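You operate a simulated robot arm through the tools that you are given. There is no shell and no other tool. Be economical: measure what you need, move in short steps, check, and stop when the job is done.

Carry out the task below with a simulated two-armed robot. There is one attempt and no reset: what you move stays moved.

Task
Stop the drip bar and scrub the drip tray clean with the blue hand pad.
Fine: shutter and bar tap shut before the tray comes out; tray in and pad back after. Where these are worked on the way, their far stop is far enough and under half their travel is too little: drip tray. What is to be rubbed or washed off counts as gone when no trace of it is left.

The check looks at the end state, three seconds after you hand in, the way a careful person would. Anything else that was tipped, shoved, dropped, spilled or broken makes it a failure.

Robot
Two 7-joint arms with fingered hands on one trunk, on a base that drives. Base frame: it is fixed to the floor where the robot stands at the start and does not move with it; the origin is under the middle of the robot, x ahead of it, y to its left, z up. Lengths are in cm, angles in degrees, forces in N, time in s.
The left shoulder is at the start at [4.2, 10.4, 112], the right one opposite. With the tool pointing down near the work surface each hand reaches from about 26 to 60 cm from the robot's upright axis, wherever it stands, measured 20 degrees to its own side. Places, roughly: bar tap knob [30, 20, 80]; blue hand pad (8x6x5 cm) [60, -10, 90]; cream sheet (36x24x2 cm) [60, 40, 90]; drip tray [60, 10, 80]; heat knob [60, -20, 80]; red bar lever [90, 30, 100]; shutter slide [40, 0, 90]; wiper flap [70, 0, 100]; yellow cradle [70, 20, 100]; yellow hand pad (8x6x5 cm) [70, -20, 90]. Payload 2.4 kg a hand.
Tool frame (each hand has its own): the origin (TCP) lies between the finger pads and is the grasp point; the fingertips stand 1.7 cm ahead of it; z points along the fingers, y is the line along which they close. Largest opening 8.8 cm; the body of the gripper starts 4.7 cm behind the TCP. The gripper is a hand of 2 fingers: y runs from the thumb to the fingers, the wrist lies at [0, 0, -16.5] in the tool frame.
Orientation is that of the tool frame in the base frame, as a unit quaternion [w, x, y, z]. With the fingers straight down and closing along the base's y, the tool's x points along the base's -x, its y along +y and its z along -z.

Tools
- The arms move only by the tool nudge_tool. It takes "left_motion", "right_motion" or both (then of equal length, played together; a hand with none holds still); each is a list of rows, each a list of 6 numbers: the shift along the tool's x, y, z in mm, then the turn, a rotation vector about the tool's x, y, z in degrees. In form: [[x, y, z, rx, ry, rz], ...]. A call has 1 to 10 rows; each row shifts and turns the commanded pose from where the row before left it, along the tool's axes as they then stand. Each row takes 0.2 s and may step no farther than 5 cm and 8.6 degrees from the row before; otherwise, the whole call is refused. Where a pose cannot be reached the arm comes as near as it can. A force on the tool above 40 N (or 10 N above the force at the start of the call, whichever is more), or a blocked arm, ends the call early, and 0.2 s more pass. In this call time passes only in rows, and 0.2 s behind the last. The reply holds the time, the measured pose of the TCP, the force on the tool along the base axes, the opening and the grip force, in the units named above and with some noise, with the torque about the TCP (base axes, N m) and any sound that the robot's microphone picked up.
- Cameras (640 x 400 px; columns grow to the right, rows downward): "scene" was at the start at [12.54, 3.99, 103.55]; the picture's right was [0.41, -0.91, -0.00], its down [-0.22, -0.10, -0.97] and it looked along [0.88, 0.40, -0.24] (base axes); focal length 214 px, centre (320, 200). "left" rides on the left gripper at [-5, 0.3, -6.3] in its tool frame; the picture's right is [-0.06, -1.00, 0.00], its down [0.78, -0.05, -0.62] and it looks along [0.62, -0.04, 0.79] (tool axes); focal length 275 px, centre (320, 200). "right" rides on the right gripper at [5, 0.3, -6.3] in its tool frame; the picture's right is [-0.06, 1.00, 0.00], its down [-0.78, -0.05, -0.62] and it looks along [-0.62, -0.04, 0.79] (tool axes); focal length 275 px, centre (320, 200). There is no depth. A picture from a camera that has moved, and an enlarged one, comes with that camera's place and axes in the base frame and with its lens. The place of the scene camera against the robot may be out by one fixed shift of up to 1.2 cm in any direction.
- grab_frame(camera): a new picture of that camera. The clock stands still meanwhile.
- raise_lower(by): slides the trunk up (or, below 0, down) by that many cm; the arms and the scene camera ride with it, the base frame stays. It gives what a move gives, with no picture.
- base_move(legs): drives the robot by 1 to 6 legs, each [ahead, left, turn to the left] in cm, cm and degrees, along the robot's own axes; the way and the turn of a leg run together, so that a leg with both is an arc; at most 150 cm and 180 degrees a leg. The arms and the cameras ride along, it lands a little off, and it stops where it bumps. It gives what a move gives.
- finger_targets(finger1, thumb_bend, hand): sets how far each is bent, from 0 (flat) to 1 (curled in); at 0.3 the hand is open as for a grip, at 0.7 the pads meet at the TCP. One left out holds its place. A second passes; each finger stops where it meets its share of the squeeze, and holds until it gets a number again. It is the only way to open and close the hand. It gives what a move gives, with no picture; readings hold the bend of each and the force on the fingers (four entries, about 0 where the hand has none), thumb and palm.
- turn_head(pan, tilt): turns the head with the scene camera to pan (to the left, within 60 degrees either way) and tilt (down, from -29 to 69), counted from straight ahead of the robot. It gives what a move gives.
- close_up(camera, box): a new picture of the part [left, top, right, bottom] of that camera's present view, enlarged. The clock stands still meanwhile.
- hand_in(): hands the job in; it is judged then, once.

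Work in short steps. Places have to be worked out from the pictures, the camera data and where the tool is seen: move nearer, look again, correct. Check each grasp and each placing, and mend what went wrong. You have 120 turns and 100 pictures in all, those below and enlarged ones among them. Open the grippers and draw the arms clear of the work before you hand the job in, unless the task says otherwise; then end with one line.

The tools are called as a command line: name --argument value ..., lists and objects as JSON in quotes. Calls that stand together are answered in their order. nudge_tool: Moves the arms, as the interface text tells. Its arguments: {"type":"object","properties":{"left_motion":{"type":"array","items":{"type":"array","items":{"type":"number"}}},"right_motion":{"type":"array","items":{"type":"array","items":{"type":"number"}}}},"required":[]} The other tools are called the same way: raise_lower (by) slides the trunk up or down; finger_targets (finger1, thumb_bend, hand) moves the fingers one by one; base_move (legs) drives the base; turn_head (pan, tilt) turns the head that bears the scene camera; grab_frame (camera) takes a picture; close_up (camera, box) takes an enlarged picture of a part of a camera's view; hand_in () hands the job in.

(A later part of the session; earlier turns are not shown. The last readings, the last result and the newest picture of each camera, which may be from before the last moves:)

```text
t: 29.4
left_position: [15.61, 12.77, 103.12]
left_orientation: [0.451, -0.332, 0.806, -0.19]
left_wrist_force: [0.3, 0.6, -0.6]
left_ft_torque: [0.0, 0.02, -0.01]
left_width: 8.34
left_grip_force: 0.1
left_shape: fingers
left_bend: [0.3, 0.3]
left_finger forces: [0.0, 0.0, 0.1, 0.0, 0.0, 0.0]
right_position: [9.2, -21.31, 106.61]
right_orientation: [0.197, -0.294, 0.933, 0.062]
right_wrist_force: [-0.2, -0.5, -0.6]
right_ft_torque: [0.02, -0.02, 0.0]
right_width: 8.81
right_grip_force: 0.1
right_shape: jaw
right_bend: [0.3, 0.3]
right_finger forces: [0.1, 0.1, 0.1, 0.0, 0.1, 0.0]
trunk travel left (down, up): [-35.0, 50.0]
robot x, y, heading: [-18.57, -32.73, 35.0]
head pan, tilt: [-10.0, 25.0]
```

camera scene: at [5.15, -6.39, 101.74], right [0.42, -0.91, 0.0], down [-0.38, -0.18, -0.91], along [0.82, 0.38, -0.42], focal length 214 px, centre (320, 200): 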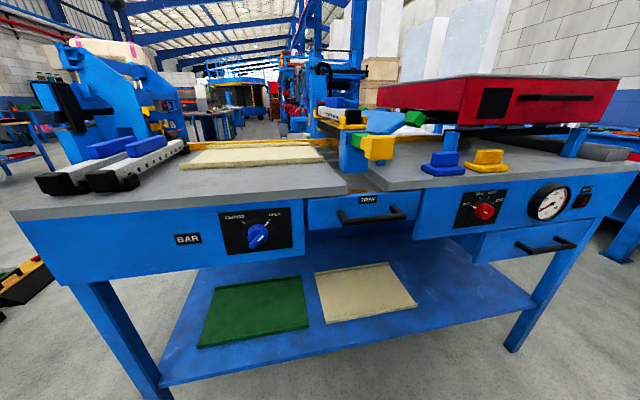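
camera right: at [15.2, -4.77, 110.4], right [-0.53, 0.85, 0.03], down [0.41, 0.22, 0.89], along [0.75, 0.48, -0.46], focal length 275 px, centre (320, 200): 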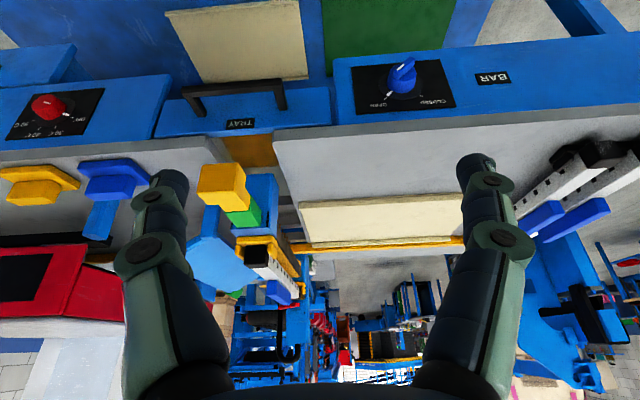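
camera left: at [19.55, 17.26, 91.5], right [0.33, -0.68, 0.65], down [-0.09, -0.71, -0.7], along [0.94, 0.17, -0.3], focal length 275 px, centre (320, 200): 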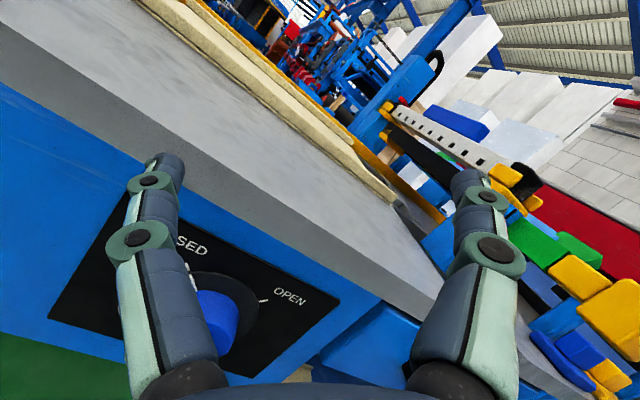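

I'll straighten the left hand to pointing down and draw it back, so the base can approach for the shutter.

nudge_tool --left_motion '[[0, 0, 0, -4.7, 5.6, 1.1], [0, 0, 0, -4.7, 5.6, 1.1], [0, 0, 0, -4.7, 5.6, 1.1], [0, 0, 0, -4.7, 5.6, 1.1], [0, 0, 0, -4.7, 5.6, 1.1], [0, 0, 0, -4.7, 5.6, 1.1], [0, 0, 0, -4.7, 5.6, 1.1], [0, 0, 0, -4.7, 5.6, 1.1], [40, 10, -20, 0, 0, 0], [40, 10, -20, 0, 0, 0]]'

nudge_tool --left_motion '[[30, 25, -20, 0, 0, 0], [30, 25, -20, 0, 0, 0]]' --right_motion '[[0, 0, 0, 0, 8, 0], [0, 0, 0, 0, 8, 0]]'

```text
t: 31.6
left_position: [7.8, 9.91, 107.2]
left_orientation: [0.001, -0.301, 0.954, -0.003]
left_wrist_force: [-0.1, -0.5, -0.2]
left_ft_torque: [0.0, 0.01, -0.03]
left_width: 8.34
left_grip_force: 0.0
left_shape: fingers
left_bend: [0.3, 0.3]
left_finger forces: [0.0, 0.1, 0.0, 0.0, 0.1, 0.0]
right_position: [9.26, -21.32, 106.53]
right_orientation: [0.199, -0.294, 0.933, 0.062]
right_wrist_force: [-1.0, -0.3, -0.5]
right_ft_torque: [-0.02, -0.01, -0.01]
right_width: 8.8
right_grip_force: 0.1
right_shape: jaw
right_bend: [0.3, 0.3]
right_finger forces: [0.0, 0.1, 0.0, 0.0, 0.1, 0.0]
trunk travel left (down, up): [-35.0, 50.0]
robot x, y, heading: [-18.78, -31.97, 34.9]
head pan, tilt: [-10.0, 25.0]
```

```text
t: 32.2
left_position: [0.08, 10.61, 111.17]
left_orientation: [0.001, -0.3, 0.954, -0.003]
left_wrist_force: [-1.0, 0.4, -0.6]
left_ft_torque: [-0.01, 0.01, -0.02]
left_width: 8.34
left_grip_force: 0.2
left_shape: fingers
left_bend: [0.3, 0.3]
left_finger forces: [0.0, 0.0, 0.1, 0.1, 0.0, 0.0]
right_position: [9.3, -21.33, 106.54]
right_orientation: [0.067, -0.299, 0.952, 0.021]
right_wrist_force: [-0.3, 0.1, -0.5]
right_ft_torque: [0.01, 0.0, 0.0]
right_width: 8.79
right_grip_force: 0.0
right_shape: jaw
right_bend: [0.3, 0.3]
right_finger forces: [0.0, 0.0, 0.1, 0.0, 0.0, 0.0]
trunk travel left (down, up): [-35.0, 50.0]
robot x, y, heading: [-18.67, -32.26, 34.7]
head pan, tilt: [-10.0, 25.0]
```

Now forward 25 cm; the right hand will then be ~17 cm short of the yellow handle.

base_move --legs '[[25, 0, 0]]'

nudge_tool --right_motion '[[-20, 0, 0, 0, 4, 0], [-20, -10, 0, 0, 4, 0], [0, -10, 0, 0, 0, 0]]'

grab_frame --camera "right"

grab_frame --camera "scene"

```text
t: 34.1
left_position: [20.95, 25.51, 111.23]
left_orientation: [0.001, -0.303, 0.953, -0.003]
left_wrist_force: [0.4, -0.5, -0.2]
left_ft_torque: [0.0, -0.03, -0.01]
left_width: 8.39
left_grip_force: 0.1
left_shape: fingers
left_bend: [0.3, 0.3]
left_finger forces: [0.0, 0.0, 0.0, 0.0, 0.0, 0.1]
right_position: [30.29, -6.5, 106.57]
right_orientation: [0.066, -0.302, 0.951, 0.021]
right_wrist_force: [1.0, 0.7, -0.2]
right_ft_torque: [0.0, -0.01, 0.02]
right_width: 8.8
right_grip_force: 0.0
right_shape: jaw
right_bend: [0.3, 0.3]
right_finger forces: [0.0, 0.0, 0.0, 0.0, 0.1, 0.0]
trunk travel left (down, up): [-35.0, 50.0]
robot x, y, heading: [2.1, -17.77, 35.0]
head pan, tilt: [-10.0, 25.0]
```

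```text
t: 34.9
left_position: [20.91, 25.56, 111.26]
left_orientation: [0.001, -0.303, 0.953, -0.002]
left_wrist_force: [0.6, -0.6, -0.9]
left_ft_torque: [-0.02, 0.01, 0.02]
left_width: 8.36
left_grip_force: 0.1
left_shape: fingers
left_bend: [0.3, 0.3]
left_finger forces: [0.1, 0.0, 0.1, 0.1, 0.0, 0.0]
right_position: [34.7, -5.85, 106.82]
right_orientation: [0.0, -0.302, 0.953, 0.0]
right_wrist_force: [-1.3, 0.8, 0.3]
right_ft_torque: [0.0, 0.01, 0.04]
right_width: 8.79
right_grip_force: 0.0
right_shape: jaw
right_bend: [0.3, 0.3]
right_finger forces: [0.1, 0.1, 0.0, 0.0, 0.0, 0.1]
trunk travel left (down, up): [-35.0, 50.0]
robot x, y, heading: [2.42, -17.9, 34.8]
head pan, tilt: [-10.0, 25.0]
```

```text
71 pictures are left
camera right: at [30.43, -8.38, 113.28], right [-0.52, 0.85, 0.0], down [0.67, 0.41, 0.62], along [0.53, 0.32, -0.79], focal length 275 px, centre (320, 200)
```

right: 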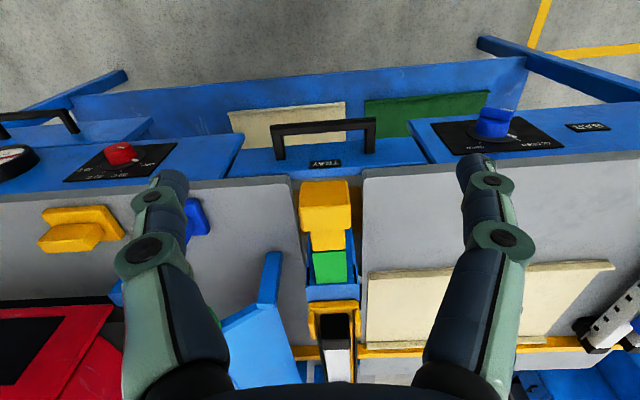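

```text
70 pictures are left
camera scene: at [14.12, -11.95, 101.74], right [0.42, -0.91, 0.0], down [-0.38, -0.18, -0.91], along [0.82, 0.38, -0.42], focal length 214 px, centre (320, 200)
```

scene: 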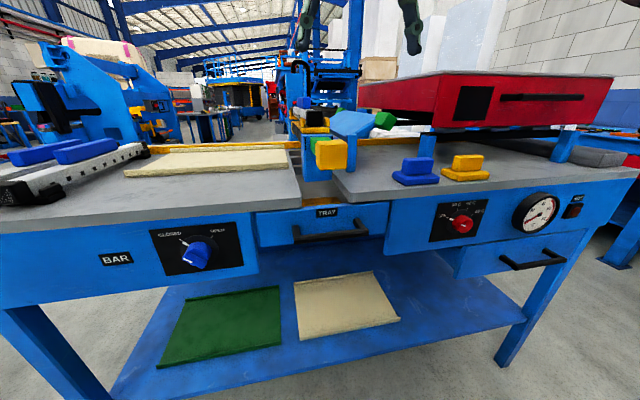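

I triangulate the yellow handle's top at about [43.2, −0.1, 95.2], ~4.5 cm wide. One zoom to settle which way the slide goes.

close_up --camera "right" --box '[240, 150, 400, 370]'

close_up --camera "scene" --box '[250, 70, 440, 220]'

```text
1.82 times, centred on (320, 260) of right
camera zoom: at [30.43, -8.38, 113.28], right [-0.52, 0.85, 0.0], down [0.67, 0.41, 0.62], along [0.53, 0.32, -0.79], focal length 500 px, centre (320, 91)
```

zoom: 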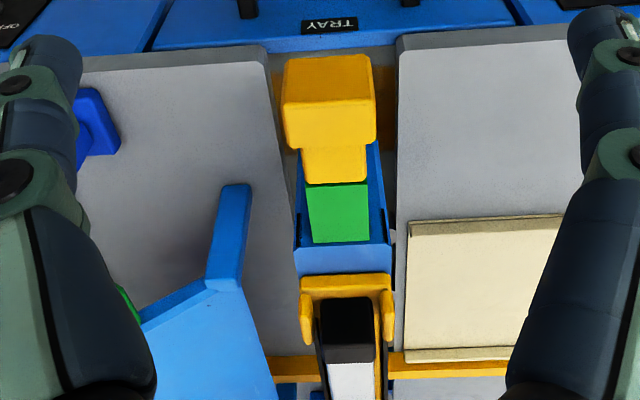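

```text
2.67 times, centred on (345, 145) of scene
camera zoom: at [14.12, -11.95, 101.74], right [0.42, -0.91, 0.0], down [-0.38, -0.18, -0.91], along [0.82, 0.38, -0.42], focal length 572 px, centre (253, 347)
```

zoom: 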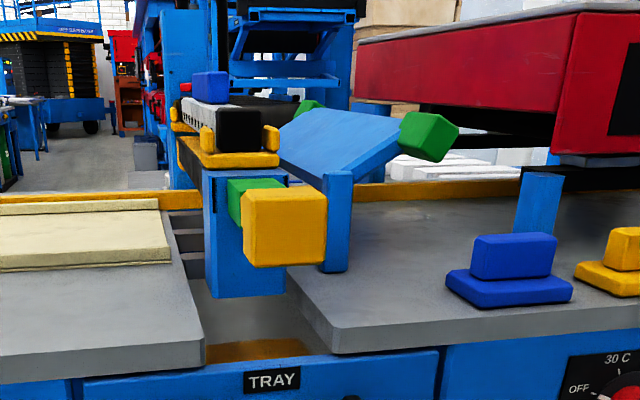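

Slits on both sides of the neck show it's a sleeve, so the slide runs in and out along the depth. I'll close the right fingers and push the handle's front face gently.

finger_targets --hand "right" --finger1 0.7 --thumb_bend 0.7

nudge_tool --right_motion '[[0, 0, 48, 0, 0, 0], [0, 0, 48, 0, 0, 0], [0, 0, 46, 0, 0, 0], [-30, -2, 0, 0, 0, 0], [-30, 0, 0, 0, 0, 0]]'

grab_frame --camera "right"

close_up --camera "scene" --box '[250, 70, 440, 220]'

```text
t: 35.9
left_position: [21.02, 25.53, 111.19]
left_orientation: [0.001, -0.303, 0.953, -0.003]
left_wrist_force: [0.3, 0.7, -0.5]
left_ft_torque: [-0.04, 0.0, 0.01]
left_width: 8.41
left_grip_force: 0.1
left_shape: fingers
left_bend: [0.3, 0.3]
left_finger forces: [0.1, 0.1, 0.0, 0.0, 0.0, 0.0]
right_position: [34.64, -5.78, 106.85]
right_orientation: [0.0, -0.302, 0.953, 0.001]
right_wrist_force: [-1.0, -1.2, -0.1]
right_ft_torque: [0.0, -0.01, -0.01]
right_width: 0.01
right_grip_force: 0.0
right_shape: fingers
right_bend: [0.7, 0.7]
right_finger forces: [0.1, 0.1, 0.0, 0.0, 0.0, 0.1]
trunk travel left (down, up): [-35.0, 50.0]
robot x, y, heading: [2.01, -17.97, 35.1]
head pan, tilt: [-10.0, 25.0]
```

```text
t: 37.1
left_position: [20.98, 25.49, 111.21]
left_orientation: [0.002, -0.302, 0.953, -0.003]
left_wrist_force: [-0.6, 0.3, -1.4]
left_ft_torque: [-0.01, 0.03, -0.02]
left_width: 8.36
left_grip_force: 0.0
left_shape: fingers
left_bend: [0.3, 0.3]
left_finger forces: [0.0, 0.0, 0.0, 0.0, 0.1, 0.0]
right_position: [39.74, -2.84, 92.71]
right_orientation: [0.0, -0.302, 0.953, 0.0]
right_wrist_force: [-0.1, 1.2, 0.8]
right_ft_torque: [0.0, 0.0, -0.03]
right_width: 0.0
right_grip_force: 0.0
right_shape: fingers
right_bend: [0.7, 0.7]
right_finger forces: [0.1, 0.0, 0.0, 0.0, 0.0, 0.1]
trunk travel left (down, up): [-35.0, 50.0]
robot x, y, heading: [2.22, -17.79, 35.3]
head pan, tilt: [-10.0, 25.0]
```

```text
67 pictures are left
camera right: at [35.42, -5.37, 99.15], right [-0.52, 0.85, 0.0], down [0.67, 0.41, 0.62], along [0.53, 0.32, -0.79], focal length 275 px, centre (320, 200)
```

right: 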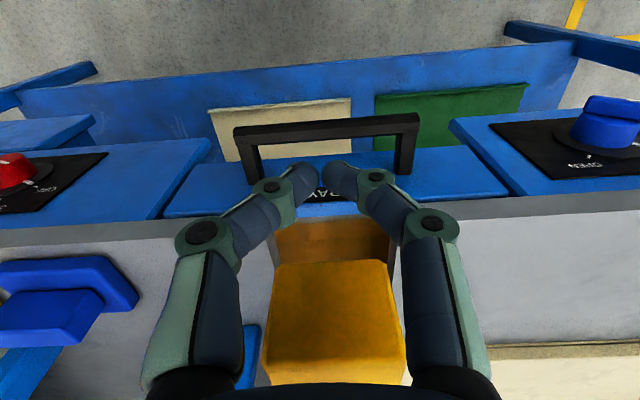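

```text
2.67 times, centred on (345, 145) of scene
camera zoom: at [14.12, -11.94, 101.74], right [0.42, -0.91, 0.0], down [-0.38, -0.18, -0.91], along [0.82, 0.38, -0.42], focal length 572 px, centre (253, 347)
```

zoom: 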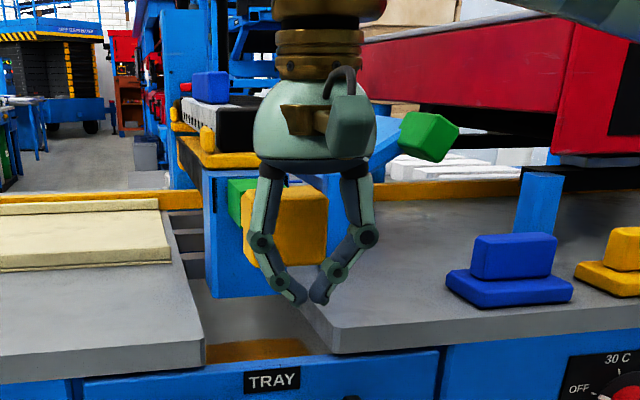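

The fingers are in front of the handle but a bit low. I'll raise them 1.2 cm and push in short steps, watching the force.

nudge_tool --right_motion '[[0, 4, -12, 0, 0, 0], [-10, 0, 0, 0, 0, 0], [-10, 0, 0, 0, 0, 0], [-10, 0, 0, 0, 0, 0]]'

grab_frame --camera "right"

```text
t: 38.1
left_position: [20.93, 25.46, 111.13]
left_orientation: [0.002, -0.301, 0.953, -0.003]
left_wrist_force: [0.4, 0.6, -0.1]
left_ft_torque: [-0.01, 0.0, 0.01]
left_width: 8.37
left_grip_force: 0.2
left_shape: fingers
left_bend: [0.3, 0.3]
left_finger forces: [0.0, 0.0, 0.0, 0.0, 0.0, 0.0]
right_position: [41.76, -0.68, 94.1]
right_orientation: [0.0, -0.301, 0.954, 0.0]
right_wrist_force: [-2.1, -0.7, 0.6]
right_ft_torque: [0.05, -0.02, -0.02]
right_width: 0.0
right_grip_force: 1.2
right_shape: fingers
right_bend: [0.7, 0.7]
right_finger forces: [0.7, 0.1, 0.0, 0.0, 1.3, 0.0]
trunk travel left (down, up): [-35.0, 50.0]
robot x, y, heading: [2.28, -17.69, 34.9]
head pan, tilt: [-10.0, 25.0]
```

```text
65 pictures are left
camera right: at [37.51, -3.1, 100.45], right [-0.52, 0.85, 0.0], down [0.67, 0.41, 0.62], along [0.53, 0.32, -0.79], focal length 275 px, centre (320, 200)
```

right: 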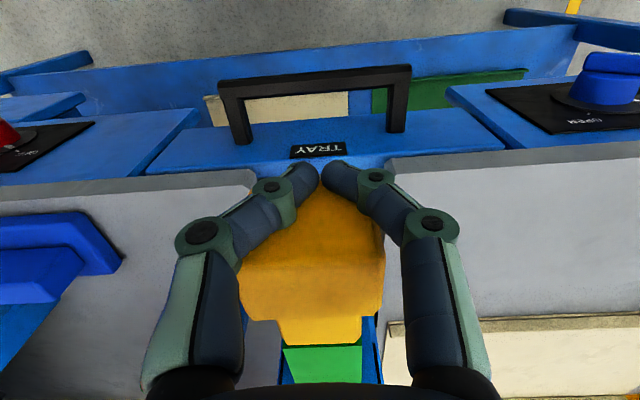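

It's just touching. I'll keep pushing.

nudge_tool --right_motion '[[-10, 0, 0, 0, 0, 0], [-10, 0, 0, 0, 0, 0], [-10, 0, 0, 0, 0, 0]]'

grab_frame --camera "right"

```text
t: 38.9
left_position: [20.94, 25.58, 111.24]
left_orientation: [0.003, -0.302, 0.953, -0.003]
left_wrist_force: [0.0, 0.4, -0.7]
left_ft_torque: [-0.04, -0.01, 0.03]
left_width: 8.36
left_grip_force: 0.0
left_shape: fingers
left_bend: [0.3, 0.3]
left_finger forces: [0.0, 0.0, 0.0, 0.0, 0.0, 0.1]
right_position: [44.4, 1.15, 93.78]
right_orientation: [0.0, -0.301, 0.954, 0.0]
right_wrist_force: [-1.5, -0.2, 1.5]
right_ft_torque: [0.04, -0.02, 0.02]
right_width: 0.01
right_grip_force: 0.8
right_shape: fingers
right_bend: [0.7, 0.7]
right_finger forces: [0.7, 0.1, 0.0, 0.1, 1.0, 0.1]
trunk travel left (down, up): [-35.0, 50.0]
robot x, y, heading: [2.41, -17.88, 35.1]
head pan, tilt: [-10.0, 25.0]
```

```text
64 pictures are left
camera right: at [40.03, -1.4, 100.29], right [-0.52, 0.85, 0.0], down [0.67, 0.41, 0.62], along [0.53, 0.32, -0.79], focal length 275 px, centre (320, 200)
```

right: 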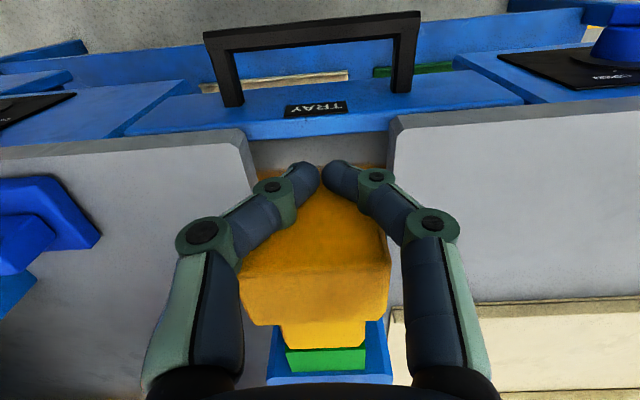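

The slide moves in and the green is going. I'll continue until it stops.

nudge_tool --right_motion '[[-8, 0, 0, 0, 0, 0], [-8, 0, 0, 0, 0, 0], [-8, 0, 0, 0, 0, 0]]'

grab_frame --camera "right"

close_up --camera "scene" --box '[250, 70, 440, 220]'

```text
t: 39.7
left_position: [20.69, 25.28, 111.29]
left_orientation: [0.004, -0.302, 0.953, -0.003]
left_wrist_force: [-0.6, -0.6, 0.2]
left_ft_torque: [0.01, 0.02, 0.0]
left_width: 8.37
left_grip_force: 0.1
left_shape: fingers
left_bend: [0.3, 0.3]
left_finger forces: [0.1, 0.1, 0.0, 0.0, 0.0, 0.0]
right_position: [46.01, 2.38, 93.99]
right_orientation: [-0.001, -0.303, 0.953, -0.001]
right_wrist_force: [-23.6, -16.0, -4.9]
right_ft_torque: [0.13, -0.01, -0.15]
right_width: 0.02
right_grip_force: 14.3
right_shape: fingers
right_bend: [0.69, 0.7]
right_finger forces: [10.7, 0.0, 0.1, 0.1, 17.1, 0.0]
trunk travel left (down, up): [-35.0, 50.0]
robot x, y, heading: [2.03, -17.79, 35.2]
head pan, tilt: [-10.0, 25.0]
```

```text
63 pictures are left
camera right: at [41.74, -0.13, 100.47], right [-0.53, 0.85, 0.0], down [0.67, 0.41, 0.62], along [0.53, 0.32, -0.79], focal length 275 px, centre (320, 200)
```

right: 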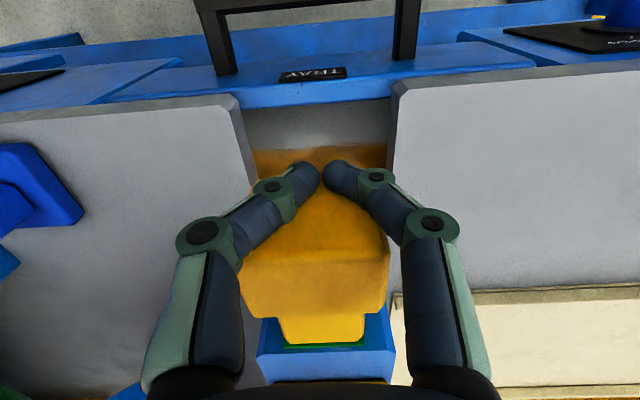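

```text
2.67 times, centred on (345, 145) of scene
camera zoom: at [13.9, -12.11, 101.76], right [0.42, -0.91, 0.0], down [-0.38, -0.18, -0.91], along [0.82, 0.38, -0.42], focal length 572 px, centre (253, 347)
```

zoom: 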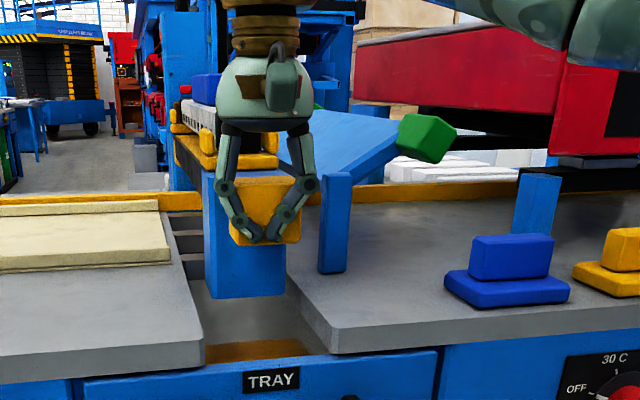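

It hit a firm stop (28 N) with the green hidden: slide fully in. I'll back off and check whether the shutter now covers the needles.

nudge_tool --right_motion '[[20, 0, 0, 0, 0, 0], [40, 0, 0, 0, 0, 0], [40, 0, 0, 0, 0, 0], [40, 0, 0, 0, 0, 0]]'

close_up --camera "scene" --box '[250, 80, 380, 190]'

grab_frame --camera "right"

```text
t: 40.7
left_position: [20.93, 25.49, 111.23]
left_orientation: [0.002, -0.303, 0.953, -0.003]
left_wrist_force: [0.2, 0.5, 0.0]
left_ft_torque: [-0.01, -0.04, 0.01]
left_width: 8.39
left_grip_force: 0.1
left_shape: fingers
left_bend: [0.3, 0.3]
left_finger forces: [0.0, 0.1, 0.1, 0.1, 0.1, 0.0]
right_position: [34.88, -5.34, 94.11]
right_orientation: [0.0, -0.302, 0.953, 0.0]
right_wrist_force: [1.3, 0.2, -0.4]
right_ft_torque: [-0.01, -0.02, -0.02]
right_width: 0.01
right_grip_force: 0.0
right_shape: fingers
right_bend: [0.7, 0.7]
right_finger forces: [0.1, 0.0, 0.0, 0.0, 0.0, 0.0]
trunk travel left (down, up): [-35.0, 50.0]
robot x, y, heading: [2.58, -18.02, 35.2]
head pan, tilt: [-10.0, 25.0]
```

```text
3.64 times, centred on (315, 135) of scene
camera zoom: at [14.12, -11.95, 101.74], right [0.42, -0.91, 0.0], down [-0.38, -0.18, -0.91], along [0.82, 0.38, -0.42], focal length 780 px, centre (338, 436)
```

zoom: 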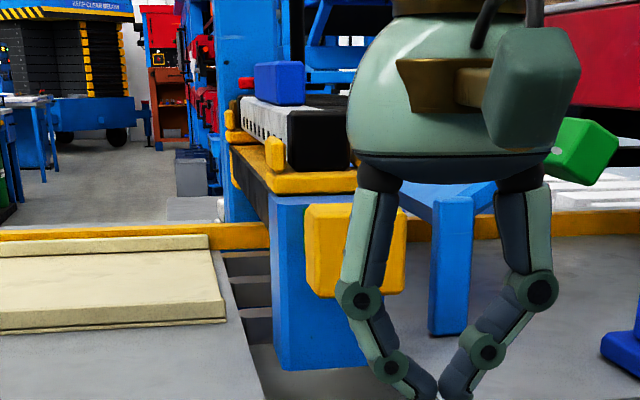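

```text
60 pictures are left
camera right: at [30.54, -7.92, 100.4], right [-0.52, 0.85, 0.0], down [0.67, 0.41, 0.62], along [0.53, 0.32, -0.79], focal length 275 px, centre (320, 200)
```

right: 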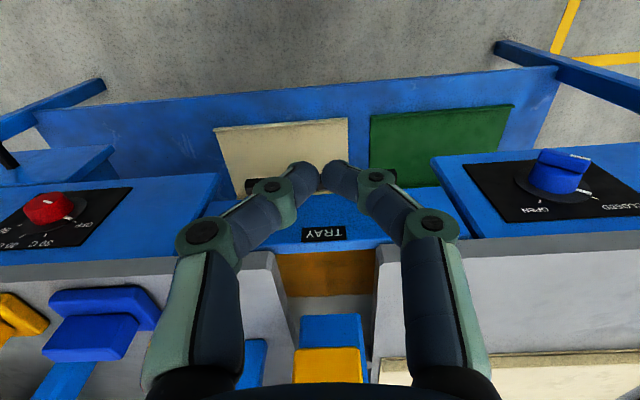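

The shutter slide is fully in and the tap is closed. Next the tray: handle bar at about [41.5, −1.2, 81.9]. I'll back off, lower the trunk, and turn the right hand horizontal with the fingers closing vertically to pinch the bar.

base_move --legs '[[-13, 0, 0], [0, 4, 0]]'

raise_lower --by -10

nudge_tool --right_motion '[[0, 0, 0, 0, -8.5, 0], [0, 0, 0, 0, -8.5, 0], [0, 0, 0, 0, -8.5, 0], [0, 0, 0, 0, -8.5, 0], [0, 0, 0, 0, -8.5, 0], [0, 0, 0, 0, -8.5, 0], [0, 0, 0, 0, -8.5, 0], [0, 0, 0, 0, -8.5, 0], [0, 0, 0, 0, -8.5, 0], [0, 0, 0, 0, -8.5, 0]]'

nudge_tool --right_motion '[[0, 0, 0, 0, 0, -8.5], [0, 0, 0, 0, 0, -8.5], [0, 0, 0, 0, 0, -8.5], [0, 0, 0, 0, 0, -8.5], [0, 0, 0, 0, 0, -8.5], [0, 0, 0, 0, 0, -8.5], [0, 0, 0, 0, 0, -8.5], [0, 0, 0, 0, 0, -8.5], [0, 0, 0, 0, 0, -8.5], [0, 0, 0, 0, 0, -8.5]]'

finger_targets --hand "right" --finger1 0.42 --thumb_bend 0.42

grab_frame --camera "right"

```text
t: 42.5
left_position: [8.01, 21.38, 111.31]
left_orientation: [0.002, -0.302, 0.953, -0.003]
left_wrist_force: [-1.0, -0.3, 0.5]
left_ft_torque: [0.01, 0.05, 0.03]
left_width: 8.37
left_grip_force: 0.2
left_shape: fingers
left_bend: [0.3, 0.3]
left_finger forces: [0.1, 0.1, 0.0, 0.0, 0.0, 0.1]
right_position: [22.05, -9.5, 93.95]
right_orientation: [0.0, -0.301, 0.954, -0.001]
right_wrist_force: [-0.3, -0.3, -0.5]
right_ft_torque: [0.03, -0.02, -0.01]
right_width: 0.0
right_grip_force: 0.2
right_shape: fingers
right_bend: [0.7, 0.7]
right_finger forces: [0.1, 0.1, 0.1, 0.1, 0.1, 0.1]
trunk travel left (down, up): [-35.0, 50.0]
robot x, y, heading: [-10.71, -21.73, 35.3]
head pan, tilt: [-10.0, 25.0]
```

```text
t: 43.8
left_position: [7.99, 21.25, 101.24]
left_orientation: [0.002, -0.301, 0.954, -0.003]
left_wrist_force: [0.7, 0.1, 0.8]
left_ft_torque: [-0.01, -0.02, -0.03]
left_width: 8.37
left_grip_force: 0.0
left_shape: fingers
left_bend: [0.3, 0.3]
left_finger forces: [0.0, 0.0, 0.0, 0.0, 0.0, 0.1]
right_position: [22.08, -9.49, 83.88]
right_orientation: [0.0, -0.301, 0.954, 0.0]
right_wrist_force: [0.1, 0.1, 0.9]
right_ft_torque: [-0.04, 0.01, -0.01]
right_width: 0.02
right_grip_force: 0.0
right_shape: fingers
right_bend: [0.7, 0.7]
right_finger forces: [0.0, 0.0, 0.1, 0.0, 0.0, 0.0]
trunk travel left (down, up): [-25.0, 60.0]
robot x, y, heading: [-10.49, -22.08, 35.2]
head pan, tilt: [-10.0, 25.0]
```

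```text
t: 46.0
left_position: [8.06, 21.34, 101.28]
left_orientation: [0.002, -0.302, 0.953, -0.002]
left_wrist_force: [-0.3, -0.4, -0.6]
left_ft_torque: [-0.03, 0.01, -0.04]
left_width: 8.4
left_grip_force: 0.2
left_shape: fingers
left_bend: [0.3, 0.3]
left_finger forces: [0.1, 0.0, 0.0, 0.0, 0.0, 0.1]
right_position: [23.13, -7.43, 83.2]
right_orientation: [0.645, -0.221, 0.703, 0.202]
right_wrist_force: [0.1, 0.3, -0.4]
right_ft_torque: [0.0, -0.01, 0.01]
right_width: 0.01
right_grip_force: 0.1
right_shape: fingers
right_bend: [0.7, 0.7]
right_finger forces: [0.0, 0.0, 0.0, 0.0, 0.0, 0.0]
right hand out of reach, approached as far as the arm can: row 4, 5, 6
trunk travel left (down, up): [-25.0, 60.0]
robot x, y, heading: [-10.42, -21.91, 35.1]
head pan, tilt: [-10.0, 25.0]
```

```text
t: 48.2
left_position: [8.05, 21.32, 101.17]
left_orientation: [0.001, -0.302, 0.953, -0.004]
left_wrist_force: [-0.8, -0.3, 0.6]
left_ft_torque: [0.01, -0.02, -0.03]
left_width: 8.37
left_grip_force: 0.0
left_shape: fingers
left_bend: [0.3, 0.3]
left_finger forces: [0.0, 0.1, 0.0, 0.0, 0.1, 0.1]
right_position: [23.27, -7.32, 83.27]
right_orientation: [-0.612, 0.639, -0.368, 0.286]
right_wrist_force: [0.9, -1.2, 0.5]
right_ft_torque: [0.03, 0.02, -0.01]
right_width: 0.0
right_grip_force: 0.1
right_shape: fingers
right_bend: [0.7, 0.7]
right_finger forces: [0.1, 0.1, 0.0, 0.0, 0.0, 0.1]
trunk travel left (down, up): [-25.0, 60.0]
robot x, y, heading: [-10.76, -22.01, 35.0]
head pan, tilt: [-10.0, 25.0]
```

```text
t: 49.2
left_position: [8.19, 21.3, 101.17]
left_orientation: [0.002, -0.302, 0.953, -0.003]
left_wrist_force: [-0.5, -0.2, 0.7]
left_ft_torque: [0.02, 0.0, 0.0]
left_width: 8.37
left_grip_force: 0.0
left_shape: fingers
left_bend: [0.3, 0.3]
left_finger forces: [0.0, 0.1, 0.1, 0.1, 0.0, 0.1]
right_position: [23.19, -7.21, 83.15]
right_orientation: [-0.612, 0.639, -0.368, 0.286]
right_wrist_force: [0.0, -0.4, 0.8]
right_ft_torque: [-0.02, -0.01, -0.01]
right_width: 5.69
right_grip_force: 0.1
right_shape: fingers
right_bend: [0.42, 0.42]
right_finger forces: [0.1, 0.0, 0.0, 0.0, 0.1, 0.0]
trunk travel left (down, up): [-25.0, 60.0]
robot x, y, heading: [-10.61, -21.91, 35.0]
head pan, tilt: [-10.0, 25.0]
```

```text
59 pictures are left
camera right: at [20.76, -14.91, 83.12], right [-0.16, 0.07, -0.99], down [-0.94, 0.29, 0.17], along [0.3, 0.95, 0.02], focal length 275 px, centre (320, 200)
```

right: 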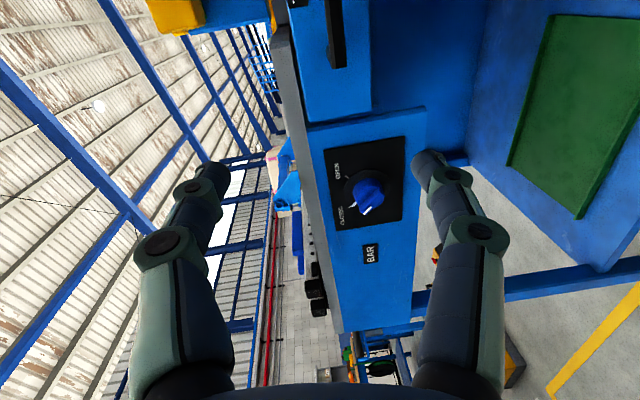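

The pose works (fingers forward, closing vertically). The handle centre is ~5.5 cm to the right, 18.5 cm ahead. I'll move right and forward 10 cm, then look.

nudge_tool --right_motion '[[28, -3, 20, 0, 0, 0], [27, -3, 30, 0, 0, 0], [0, 0, 40, 0, 0, 0]]'

grab_frame --camera "right"

grab_frame --camera "scene"

```text
t: 50.0
left_position: [8.07, 21.08, 101.2]
left_orientation: [0.002, -0.301, 0.954, -0.002]
left_wrist_force: [0.0, 0.6, 0.2]
left_ft_torque: [0.0, 0.01, 0.04]
left_width: 8.38
left_grip_force: 0.0
left_shape: fingers
left_bend: [0.3, 0.3]
left_finger forces: [0.0, 0.0, 0.0, 0.1, 0.1, 0.1]
right_position: [33.71, -6.96, 82.47]
right_orientation: [-0.613, 0.639, -0.368, 0.285]
right_wrist_force: [-0.3, -1.5, -0.4]
right_ft_torque: [0.01, 0.0, 0.01]
right_width: 5.68
right_grip_force: 0.0
right_shape: fingers
right_bend: [0.42, 0.42]
right_finger forces: [0.1, 0.0, 0.1, 0.0, 0.1, 0.0]
trunk travel left (down, up): [-25.0, 60.0]
robot x, y, heading: [-10.82, -21.68, 35.1]
head pan, tilt: [-10.0, 25.0]
```

```text
58 pictures are left
camera right: at [31.3, -14.67, 82.2], right [-0.16, 0.07, -0.99], down [-0.94, 0.29, 0.17], along [0.3, 0.95, 0.02], focal length 275 px, centre (320, 200)
```

right: 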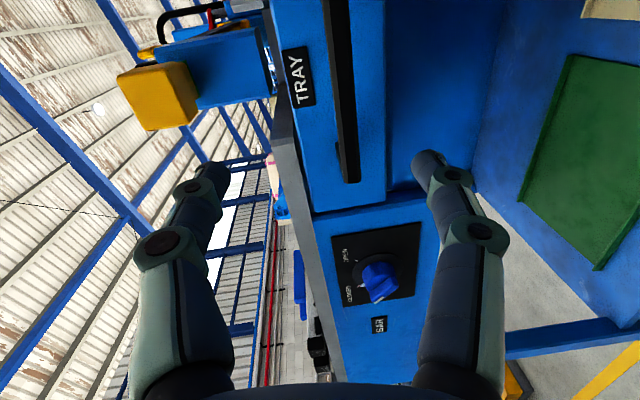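

```text
57 pictures are left
camera scene: at [1.54, -15.9, 91.72], right [0.42, -0.91, 0.0], down [-0.38, -0.18, -0.91], along [0.82, 0.38, -0.42], focal length 214 px, centre (320, 200)
```

scene: 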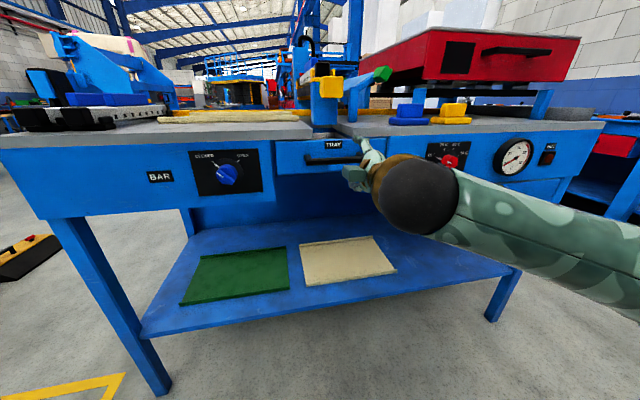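

The hand is centred on the bar, which sits ~1.1 cm lower. I'll shift down and go forward 6 cm.

nudge_tool --right_motion '[[0, 11, 20, 0, 0, 0], [0, 0, 20, 0, 0, 0], [0, 0, 20, 0, 0, 0]]'

grab_frame --camera "right"

```text
t: 50.8
left_position: [8.21, 21.31, 101.3]
left_orientation: [0.002, -0.301, 0.954, -0.003]
left_wrist_force: [-0.2, 1.0, 0.6]
left_ft_torque: [0.0, -0.02, -0.02]
left_width: 8.36
left_grip_force: 0.0
left_shape: fingers
left_bend: [0.3, 0.3]
left_finger forces: [0.0, 0.0, 0.0, 0.0, 0.1, 0.1]
right_position: [38.63, -3.26, 80.97]
right_orientation: [-0.613, 0.639, -0.368, 0.286]
right_wrist_force: [0.0, 0.9, 1.2]
right_ft_torque: [-0.01, -0.01, -0.03]
right_width: 5.67
right_grip_force: 0.0
right_shape: fingers
right_bend: [0.42, 0.42]
right_finger forces: [0.1, 0.1, 0.0, 0.1, 0.1, 0.0]
trunk travel left (down, up): [-25.0, 60.0]
robot x, y, heading: [-10.5, -22.15, 35.0]
head pan, tilt: [-10.0, 25.0]
```

```text
56 pictures are left
camera right: at [36.27, -10.95, 80.83], right [-0.16, 0.07, -0.99], down [-0.94, 0.29, 0.17], along [0.3, 0.95, 0.02], focal length 275 px, centre (320, 200)
```

right: 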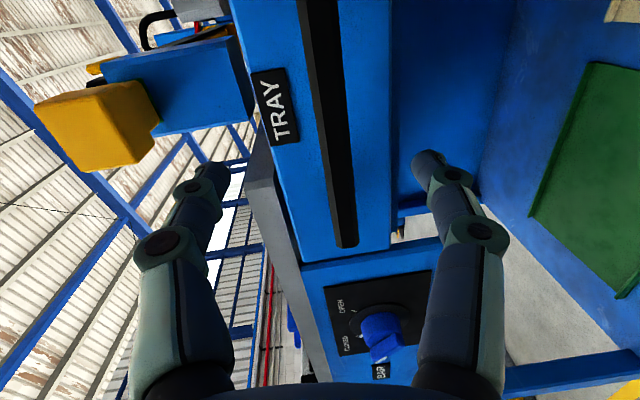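

The bar is now ~3.4 cm ahead and 0.5 cm low. I'll advance and close.

nudge_tool --right_motion '[[0, 5, 17, 0, 0, 0], [0, 0, 16, 0, 0, 0]]'

finger_targets --hand "right" --finger1 0.75 --thumb_bend 0.75

grab_frame --camera "right"

```text
t: 51.4
left_position: [8.13, 21.42, 101.28]
left_orientation: [0.002, -0.301, 0.954, -0.004]
left_wrist_force: [-0.4, 0.3, 0.8]
left_ft_torque: [0.02, -0.03, 0.0]
left_width: 8.38
left_grip_force: 0.1
left_shape: fingers
left_bend: [0.3, 0.3]
left_finger forces: [0.0, 0.1, 0.0, 0.1, 0.1, 0.1]
right_position: [41.09, -1.25, 80.12]
right_orientation: [-0.613, 0.638, -0.368, 0.286]
right_wrist_force: [-0.1, -0.1, 0.5]
right_ft_torque: [0.0, -0.01, 0.0]
right_width: 5.68
right_grip_force: 0.0
right_shape: fingers
right_bend: [0.42, 0.42]
right_finger forces: [0.1, 0.0, 0.0, 0.1, 0.1, 0.0]
trunk travel left (down, up): [-25.0, 60.0]
robot x, y, heading: [-10.38, -22.01, 34.8]
head pan, tilt: [-10.0, 25.0]
```

```text
t: 52.4
left_position: [8.24, 21.42, 101.26]
left_orientation: [0.0, -0.302, 0.953, -0.004]
left_wrist_force: [0.7, -0.7, -0.4]
left_ft_torque: [-0.02, 0.0, 0.0]
left_width: 8.37
left_grip_force: 0.0
left_shape: fingers
left_bend: [0.3, 0.3]
left_finger forces: [0.0, 0.0, 0.1, 0.0, 0.1, 0.0]
right_position: [41.13, -1.4, 80.11]
right_orientation: [-0.612, 0.639, -0.367, 0.286]
right_wrist_force: [2.2, 2.2, 1.3]
right_ft_torque: [0.02, -0.02, -0.01]
right_width: 0.46
right_grip_force: 5.2
right_shape: fingers
right_bend: [0.7, 0.68]
right_finger forces: [4.3, 0.0, 0.0, 0.0, 6.0, 0.0]
trunk travel left (down, up): [-25.0, 60.0]
robot x, y, heading: [-10.8, -22.15, 35.1]
head pan, tilt: [-10.0, 25.0]
```

```text
55 pictures are left
camera right: at [38.73, -8.93, 80.04], right [-0.15, 0.07, -0.99], down [-0.94, 0.29, 0.17], along [0.3, 0.95, 0.02], focal length 275 px, centre (320, 200)
```

right: 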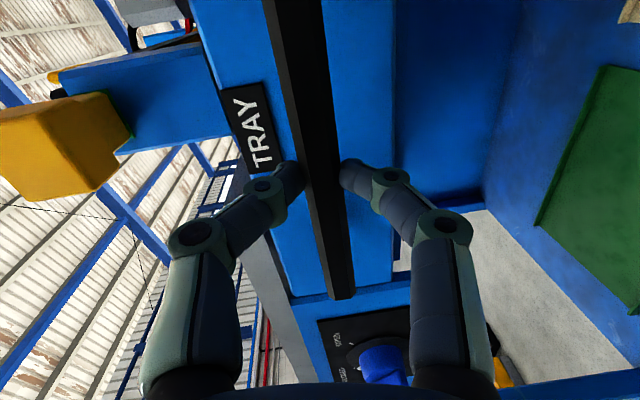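

The fingers pinch the bar (5 N). I'll test-pull 4 cm with the arm.

nudge_tool --right_motion '[[0, 0, -13, 0, 0, 0], [0, 0, -13, 0, 0, 0], [0, 0, -14, 0, 0, 0]]'

grab_frame --camera "right"

```text
t: 53.2
left_position: [8.2, 21.31, 101.17]
left_orientation: [0.002, -0.302, 0.953, -0.003]
left_wrist_force: [-0.4, 0.7, 0.7]
left_ft_torque: [-0.02, 0.01, 0.0]
left_width: 8.36
left_grip_force: 0.0
left_shape: fingers
left_bend: [0.3, 0.3]
left_finger forces: [0.0, 0.0, 0.1, 0.1, 0.0, 0.0]
right_position: [37.89, -3.65, 80.41]
right_orientation: [-0.612, 0.639, -0.368, 0.286]
right_wrist_force: [0.2, -0.9, -0.5]
right_ft_torque: [0.01, 0.03, -0.03]
right_width: 0.02
right_grip_force: 0.0
right_shape: fingers
right_bend: [0.73, 0.73]
right_finger forces: [0.0, 0.0, 0.0, 0.0, 0.0, 0.0]
trunk travel left (down, up): [-25.0, 60.0]
robot x, y, heading: [-10.2, -22.07, 34.9]
head pan, tilt: [-10.0, 25.0]
```

```text
54 pictures are left
camera right: at [35.47, -11.32, 80.4], right [-0.15, 0.07, -0.99], down [-0.94, 0.29, 0.17], along [0.3, 0.95, 0.02], focal length 275 px, centre (320, 200)
```

right: 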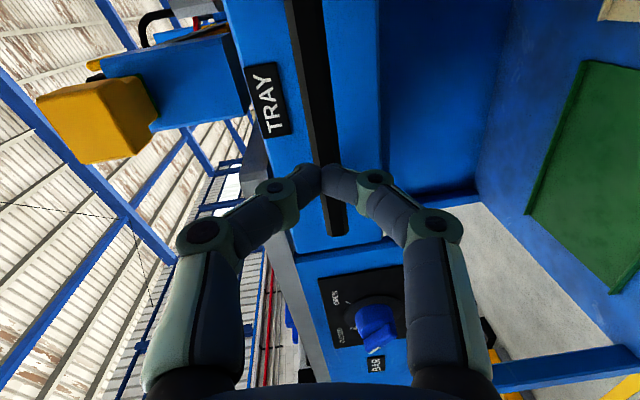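

It slipped off, so the grip was too shallow. I'll reopen, go 1.5 cm deeper past the bar, and close harder.

finger_targets --hand "right" --finger1 0.42 --thumb_bend 0.42

nudge_tool --right_motion '[[0, 0, 20, 0, 0, 0], [0, 0, 20, 0, 0, 0], [0, 0, 9, 0, 0, 0], [0, 0, 7, 0, 0, 0]]'

grab_frame --camera "right"

```text
t: 54.2
left_position: [8.11, 21.38, 101.3]
left_orientation: [0.002, -0.301, 0.953, -0.003]
left_wrist_force: [-0.3, 0.1, -0.2]
left_ft_torque: [0.02, 0.02, -0.03]
left_width: 8.35
left_grip_force: 0.0
left_shape: fingers
left_bend: [0.3, 0.3]
left_finger forces: [0.1, 0.0, 0.0, 0.1, 0.0, 0.0]
right_position: [37.87, -3.65, 80.49]
right_orientation: [-0.612, 0.638, -0.368, 0.286]
right_wrist_force: [0.5, -0.2, -0.1]
right_ft_torque: [-0.04, 0.0, 0.02]
right_width: 5.7
right_grip_force: 0.0
right_shape: fingers
right_bend: [0.42, 0.42]
right_finger forces: [0.0, 0.0, 0.0, 0.1, 0.0, 0.1]
trunk travel left (down, up): [-25.0, 60.0]
robot x, y, heading: [-10.51, -21.92, 34.6]
head pan, tilt: [-10.0, 25.0]
```

```text
t: 55.2
left_position: [8.18, 21.32, 101.26]
left_orientation: [0.002, -0.301, 0.954, -0.003]
left_wrist_force: [0.1, -0.3, 0.1]
left_ft_torque: [-0.01, 0.01, 0.01]
left_width: 8.37
left_grip_force: 0.0
left_shape: fingers
left_bend: [0.3, 0.3]
left_finger forces: [0.1, 0.0, 0.1, 0.1, 0.0, 0.0]
right_position: [42.38, -0.3, 80.02]
right_orientation: [-0.612, 0.639, -0.369, 0.286]
right_wrist_force: [0.0, 0.5, -0.7]
right_ft_torque: [-0.02, 0.02, -0.01]
right_width: 5.69
right_grip_force: 0.1
right_shape: fingers
right_bend: [0.42, 0.42]
right_finger forces: [0.0, 0.0, 0.1, 0.0, 0.0, 0.0]
trunk travel left (down, up): [-25.0, 60.0]
robot x, y, heading: [-10.21, -21.81, 34.8]
head pan, tilt: [-10.0, 25.0]
```

```text
53 pictures are left
camera right: at [40.06, -7.91, 79.92], right [-0.16, 0.07, -0.99], down [-0.94, 0.29, 0.17], along [0.3, 0.95, 0.02], focal length 275 px, centre (320, 200)
```

right: 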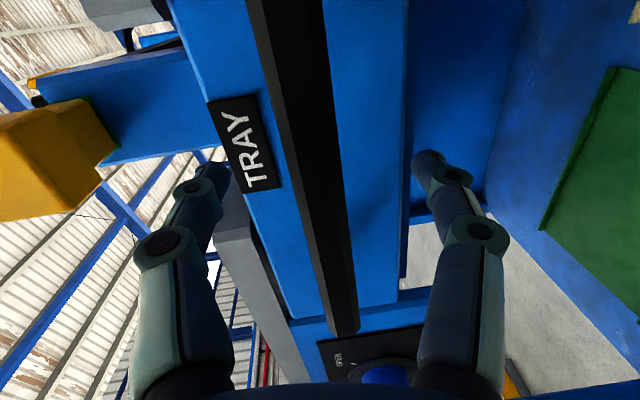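

The TCP is now slightly past the bar's front. Closing.

finger_targets --hand "right" --finger1 0.85 --thumb_bend 0.85

nudge_tool --right_motion '[[0, 0, -10, 0, 0, 0], [0, 0, -10, 0, 0, 0], [0, 0, -10, 0, 0, 0]]'

grab_frame --camera "right"

```text
t: 56.2
left_position: [8.12, 21.3, 101.21]
left_orientation: [0.001, -0.302, 0.953, -0.004]
left_wrist_force: [-0.1, 0.9, 0.3]
left_ft_torque: [0.03, -0.01, 0.0]
left_width: 8.37
left_grip_force: 0.0
left_shape: fingers
left_bend: [0.3, 0.3]
left_finger forces: [0.0, 0.1, 0.1, 0.1, 0.0, 0.0]
right_position: [42.65, -0.31, 79.98]
right_orientation: [-0.612, 0.638, -0.368, 0.286]
right_wrist_force: [6.4, 4.2, 4.7]
right_ft_torque: [0.01, 0.0, 0.01]
right_width: 0.02
right_grip_force: 5.3
right_shape: fingers
right_bend: [0.79, 0.75]
right_finger forces: [0.0, 0.0, 0.1, 0.0, 11.6, 0.0]
trunk travel left (down, up): [-25.0, 60.0]
robot x, y, heading: [-10.37, -21.9, 35.1]
head pan, tilt: [-10.0, 25.0]
```

```text
t: 57.0
left_position: [8.18, 21.22, 101.24]
left_orientation: [0.001, -0.302, 0.953, -0.003]
left_wrist_force: [0.9, -0.3, -0.2]
left_ft_torque: [-0.01, -0.01, 0.04]
left_width: 8.38
left_grip_force: 0.0
left_shape: fingers
left_bend: [0.3, 0.3]
left_finger forces: [0.0, 0.1, 0.0, 0.1, 0.1, 0.0]
right_position: [40.04, -2.14, 80.3]
right_orientation: [-0.612, 0.64, -0.367, 0.285]
right_wrist_force: [2.2, 1.1, -0.5]
right_ft_torque: [0.03, 0.0, 0.0]
right_width: 0.02
right_grip_force: 0.1
right_shape: fingers
right_bend: [0.8, 0.76]
right_finger forces: [0.0, 0.0, 0.1, 0.1, 0.1, 0.0]
trunk travel left (down, up): [-25.0, 60.0]
robot x, y, heading: [-10.17, -21.81, 35.0]
head pan, tilt: [-10.0, 25.0]
```

```text
52 pictures are left
camera right: at [37.59, -9.78, 80.15], right [-0.16, 0.07, -0.99], down [-0.94, 0.29, 0.17], along [0.3, 0.95, 0.02], focal length 275 px, centre (320, 200)
```

right: 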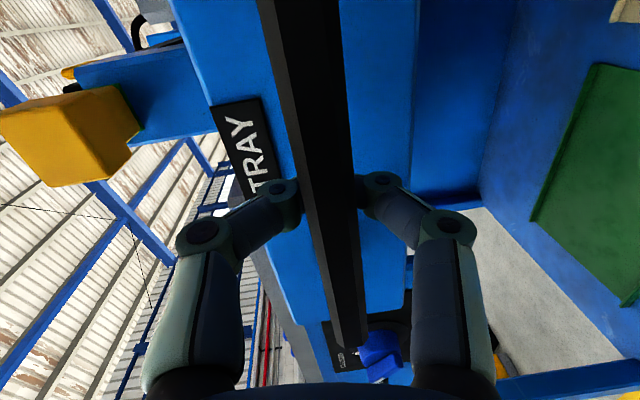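

The fingers are now hooked behind the bar and the tray is following. I'll pull on with the base in small legs, checking the force.

base_move --legs '[[-7, 0, 0]]'

grab_frame --camera "scene"

```text
t: 58.0
left_position: [2.29, 17.3, 101.23]
left_orientation: [0.001, -0.302, 0.953, -0.003]
left_wrist_force: [0.0, 0.1, 0.5]
left_ft_torque: [0.01, 0.02, -0.02]
left_width: 8.36
left_grip_force: 0.0
left_shape: fingers
left_bend: [0.3, 0.3]
left_finger forces: [0.0, 0.1, 0.1, 0.0, 0.1, 0.0]
right_position: [34.21, -6.23, 80.24]
right_orientation: [-0.612, 0.639, -0.368, 0.286]
right_wrist_force: [0.1, 0.4, 0.0]
right_ft_torque: [0.0, 0.01, -0.03]
right_width: 0.0
right_grip_force: 0.0
right_shape: fingers
right_bend: [0.8, 0.76]
right_finger forces: [0.0, 0.0, 0.1, 0.0, 0.0, 0.1]
trunk travel left (down, up): [-25.0, 60.0]
robot x, y, heading: [-16.38, -25.89, 35.0]
head pan, tilt: [-10.0, 25.0]
```

```text
51 pictures are left
camera scene: at [-4.32, -20.0, 91.72], right [0.42, -0.91, 0.0], down [-0.38, -0.18, -0.91], along [0.82, 0.38, -0.42], focal length 214 px, centre (320, 200)
```

scene: 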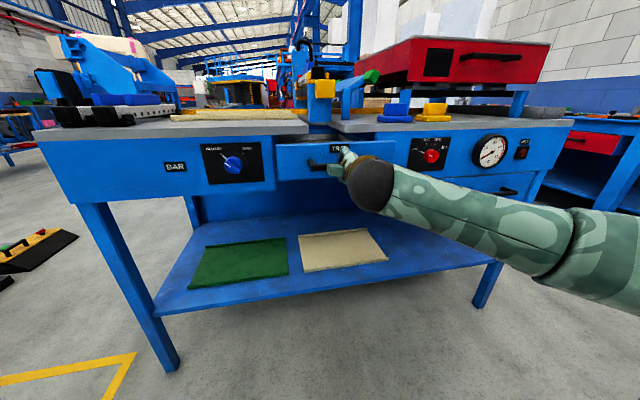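

base_move --legs '[[-7, 0, 0]]'

grab_frame --camera "right"

close_up --camera "scene" --box '[240, 60, 440, 220]'

```text
t: 59.0
left_position: [-3.59, 13.09, 101.21]
left_orientation: [0.001, -0.303, 0.953, -0.003]
left_wrist_force: [0.0, -0.5, -0.5]
left_ft_torque: [0.04, -0.02, -0.01]
left_width: 8.37
left_grip_force: 0.0
left_shape: fingers
left_bend: [0.3, 0.3]
left_finger forces: [0.0, 0.0, 0.0, 0.0, 0.0, 0.0]
right_position: [28.33, -10.23, 80.34]
right_orientation: [-0.612, 0.639, -0.368, 0.286]
right_wrist_force: [0.4, -0.8, 0.0]
right_ft_torque: [-0.02, 0.02, -0.01]
right_width: 0.0
right_grip_force: 0.1
right_shape: fingers
right_bend: [0.8, 0.76]
right_finger forces: [0.0, 0.0, 0.0, 0.1, 0.1, 0.0]
trunk travel left (down, up): [-25.0, 60.0]
robot x, y, heading: [-22.37, -30.23, 35.0]
head pan, tilt: [-10.0, 25.0]
```

```text
50 pictures are left
camera right: at [25.93, -17.87, 80.23], right [-0.16, 0.07, -0.99], down [-0.94, 0.29, 0.17], along [0.29, 0.96, 0.02], focal length 275 px, centre (320, 200)
```

right: 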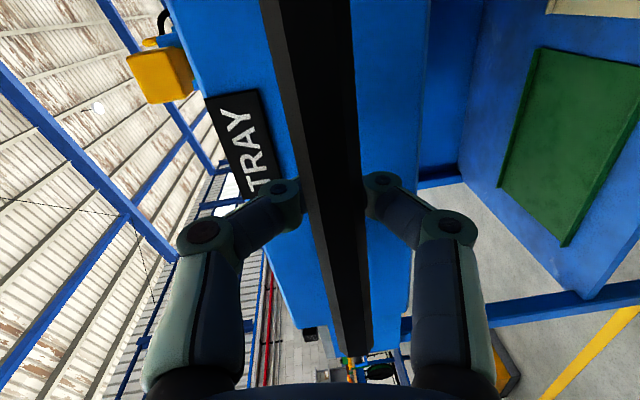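

```text
2.50 times, centred on (340, 140) of scene
camera zoom: at [-10.12, -24.05, 91.72], right [0.42, -0.91, 0.0], down [-0.38, -0.18, -0.91], along [0.82, 0.38, -0.42], focal length 536 px, centre (270, 350)
```

zoom: 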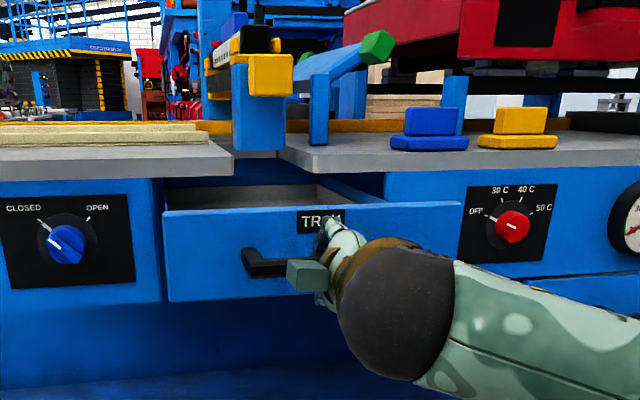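

The tray is about 17 cm out and sliding smoothly. I'll continue in smaller legs until it stops.

base_move --legs '[[-5, 0, 0]]'

grab_frame --camera "right"

```text
t: 60.0
left_position: [-7.79, 10.27, 101.13]
left_orientation: [0.001, -0.303, 0.953, -0.003]
left_wrist_force: [0.5, -0.3, -0.5]
left_ft_torque: [-0.03, -0.03, 0.02]
left_width: 8.36
left_grip_force: 0.0
left_shape: fingers
left_bend: [0.3, 0.3]
left_finger forces: [0.0, 0.0, 0.1, 0.1, 0.1, 0.1]
right_position: [24.2, -13.19, 80.46]
right_orientation: [-0.613, 0.64, -0.367, 0.284]
right_wrist_force: [-1.0, 0.5, -0.7]
right_ft_torque: [-0.02, 0.0, -0.01]
right_width: 0.0
right_grip_force: 0.1
right_shape: fingers
right_bend: [0.8, 0.76]
right_finger forces: [0.0, 0.1, 0.0, 0.0, 0.1, 0.0]
trunk travel left (down, up): [-25.0, 60.0]
robot x, y, heading: [-26.56, -33.2, 34.9]
head pan, tilt: [-10.0, 25.0]
```

```text
48 pictures are left
camera right: at [21.67, -20.77, 80.24], right [-0.16, 0.07, -0.99], down [-0.94, 0.28, 0.17], along [0.29, 0.96, 0.02], focal length 275 px, centre (320, 200)
```

right: 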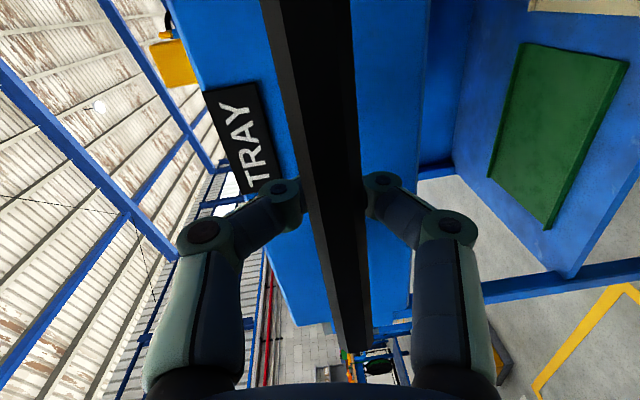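

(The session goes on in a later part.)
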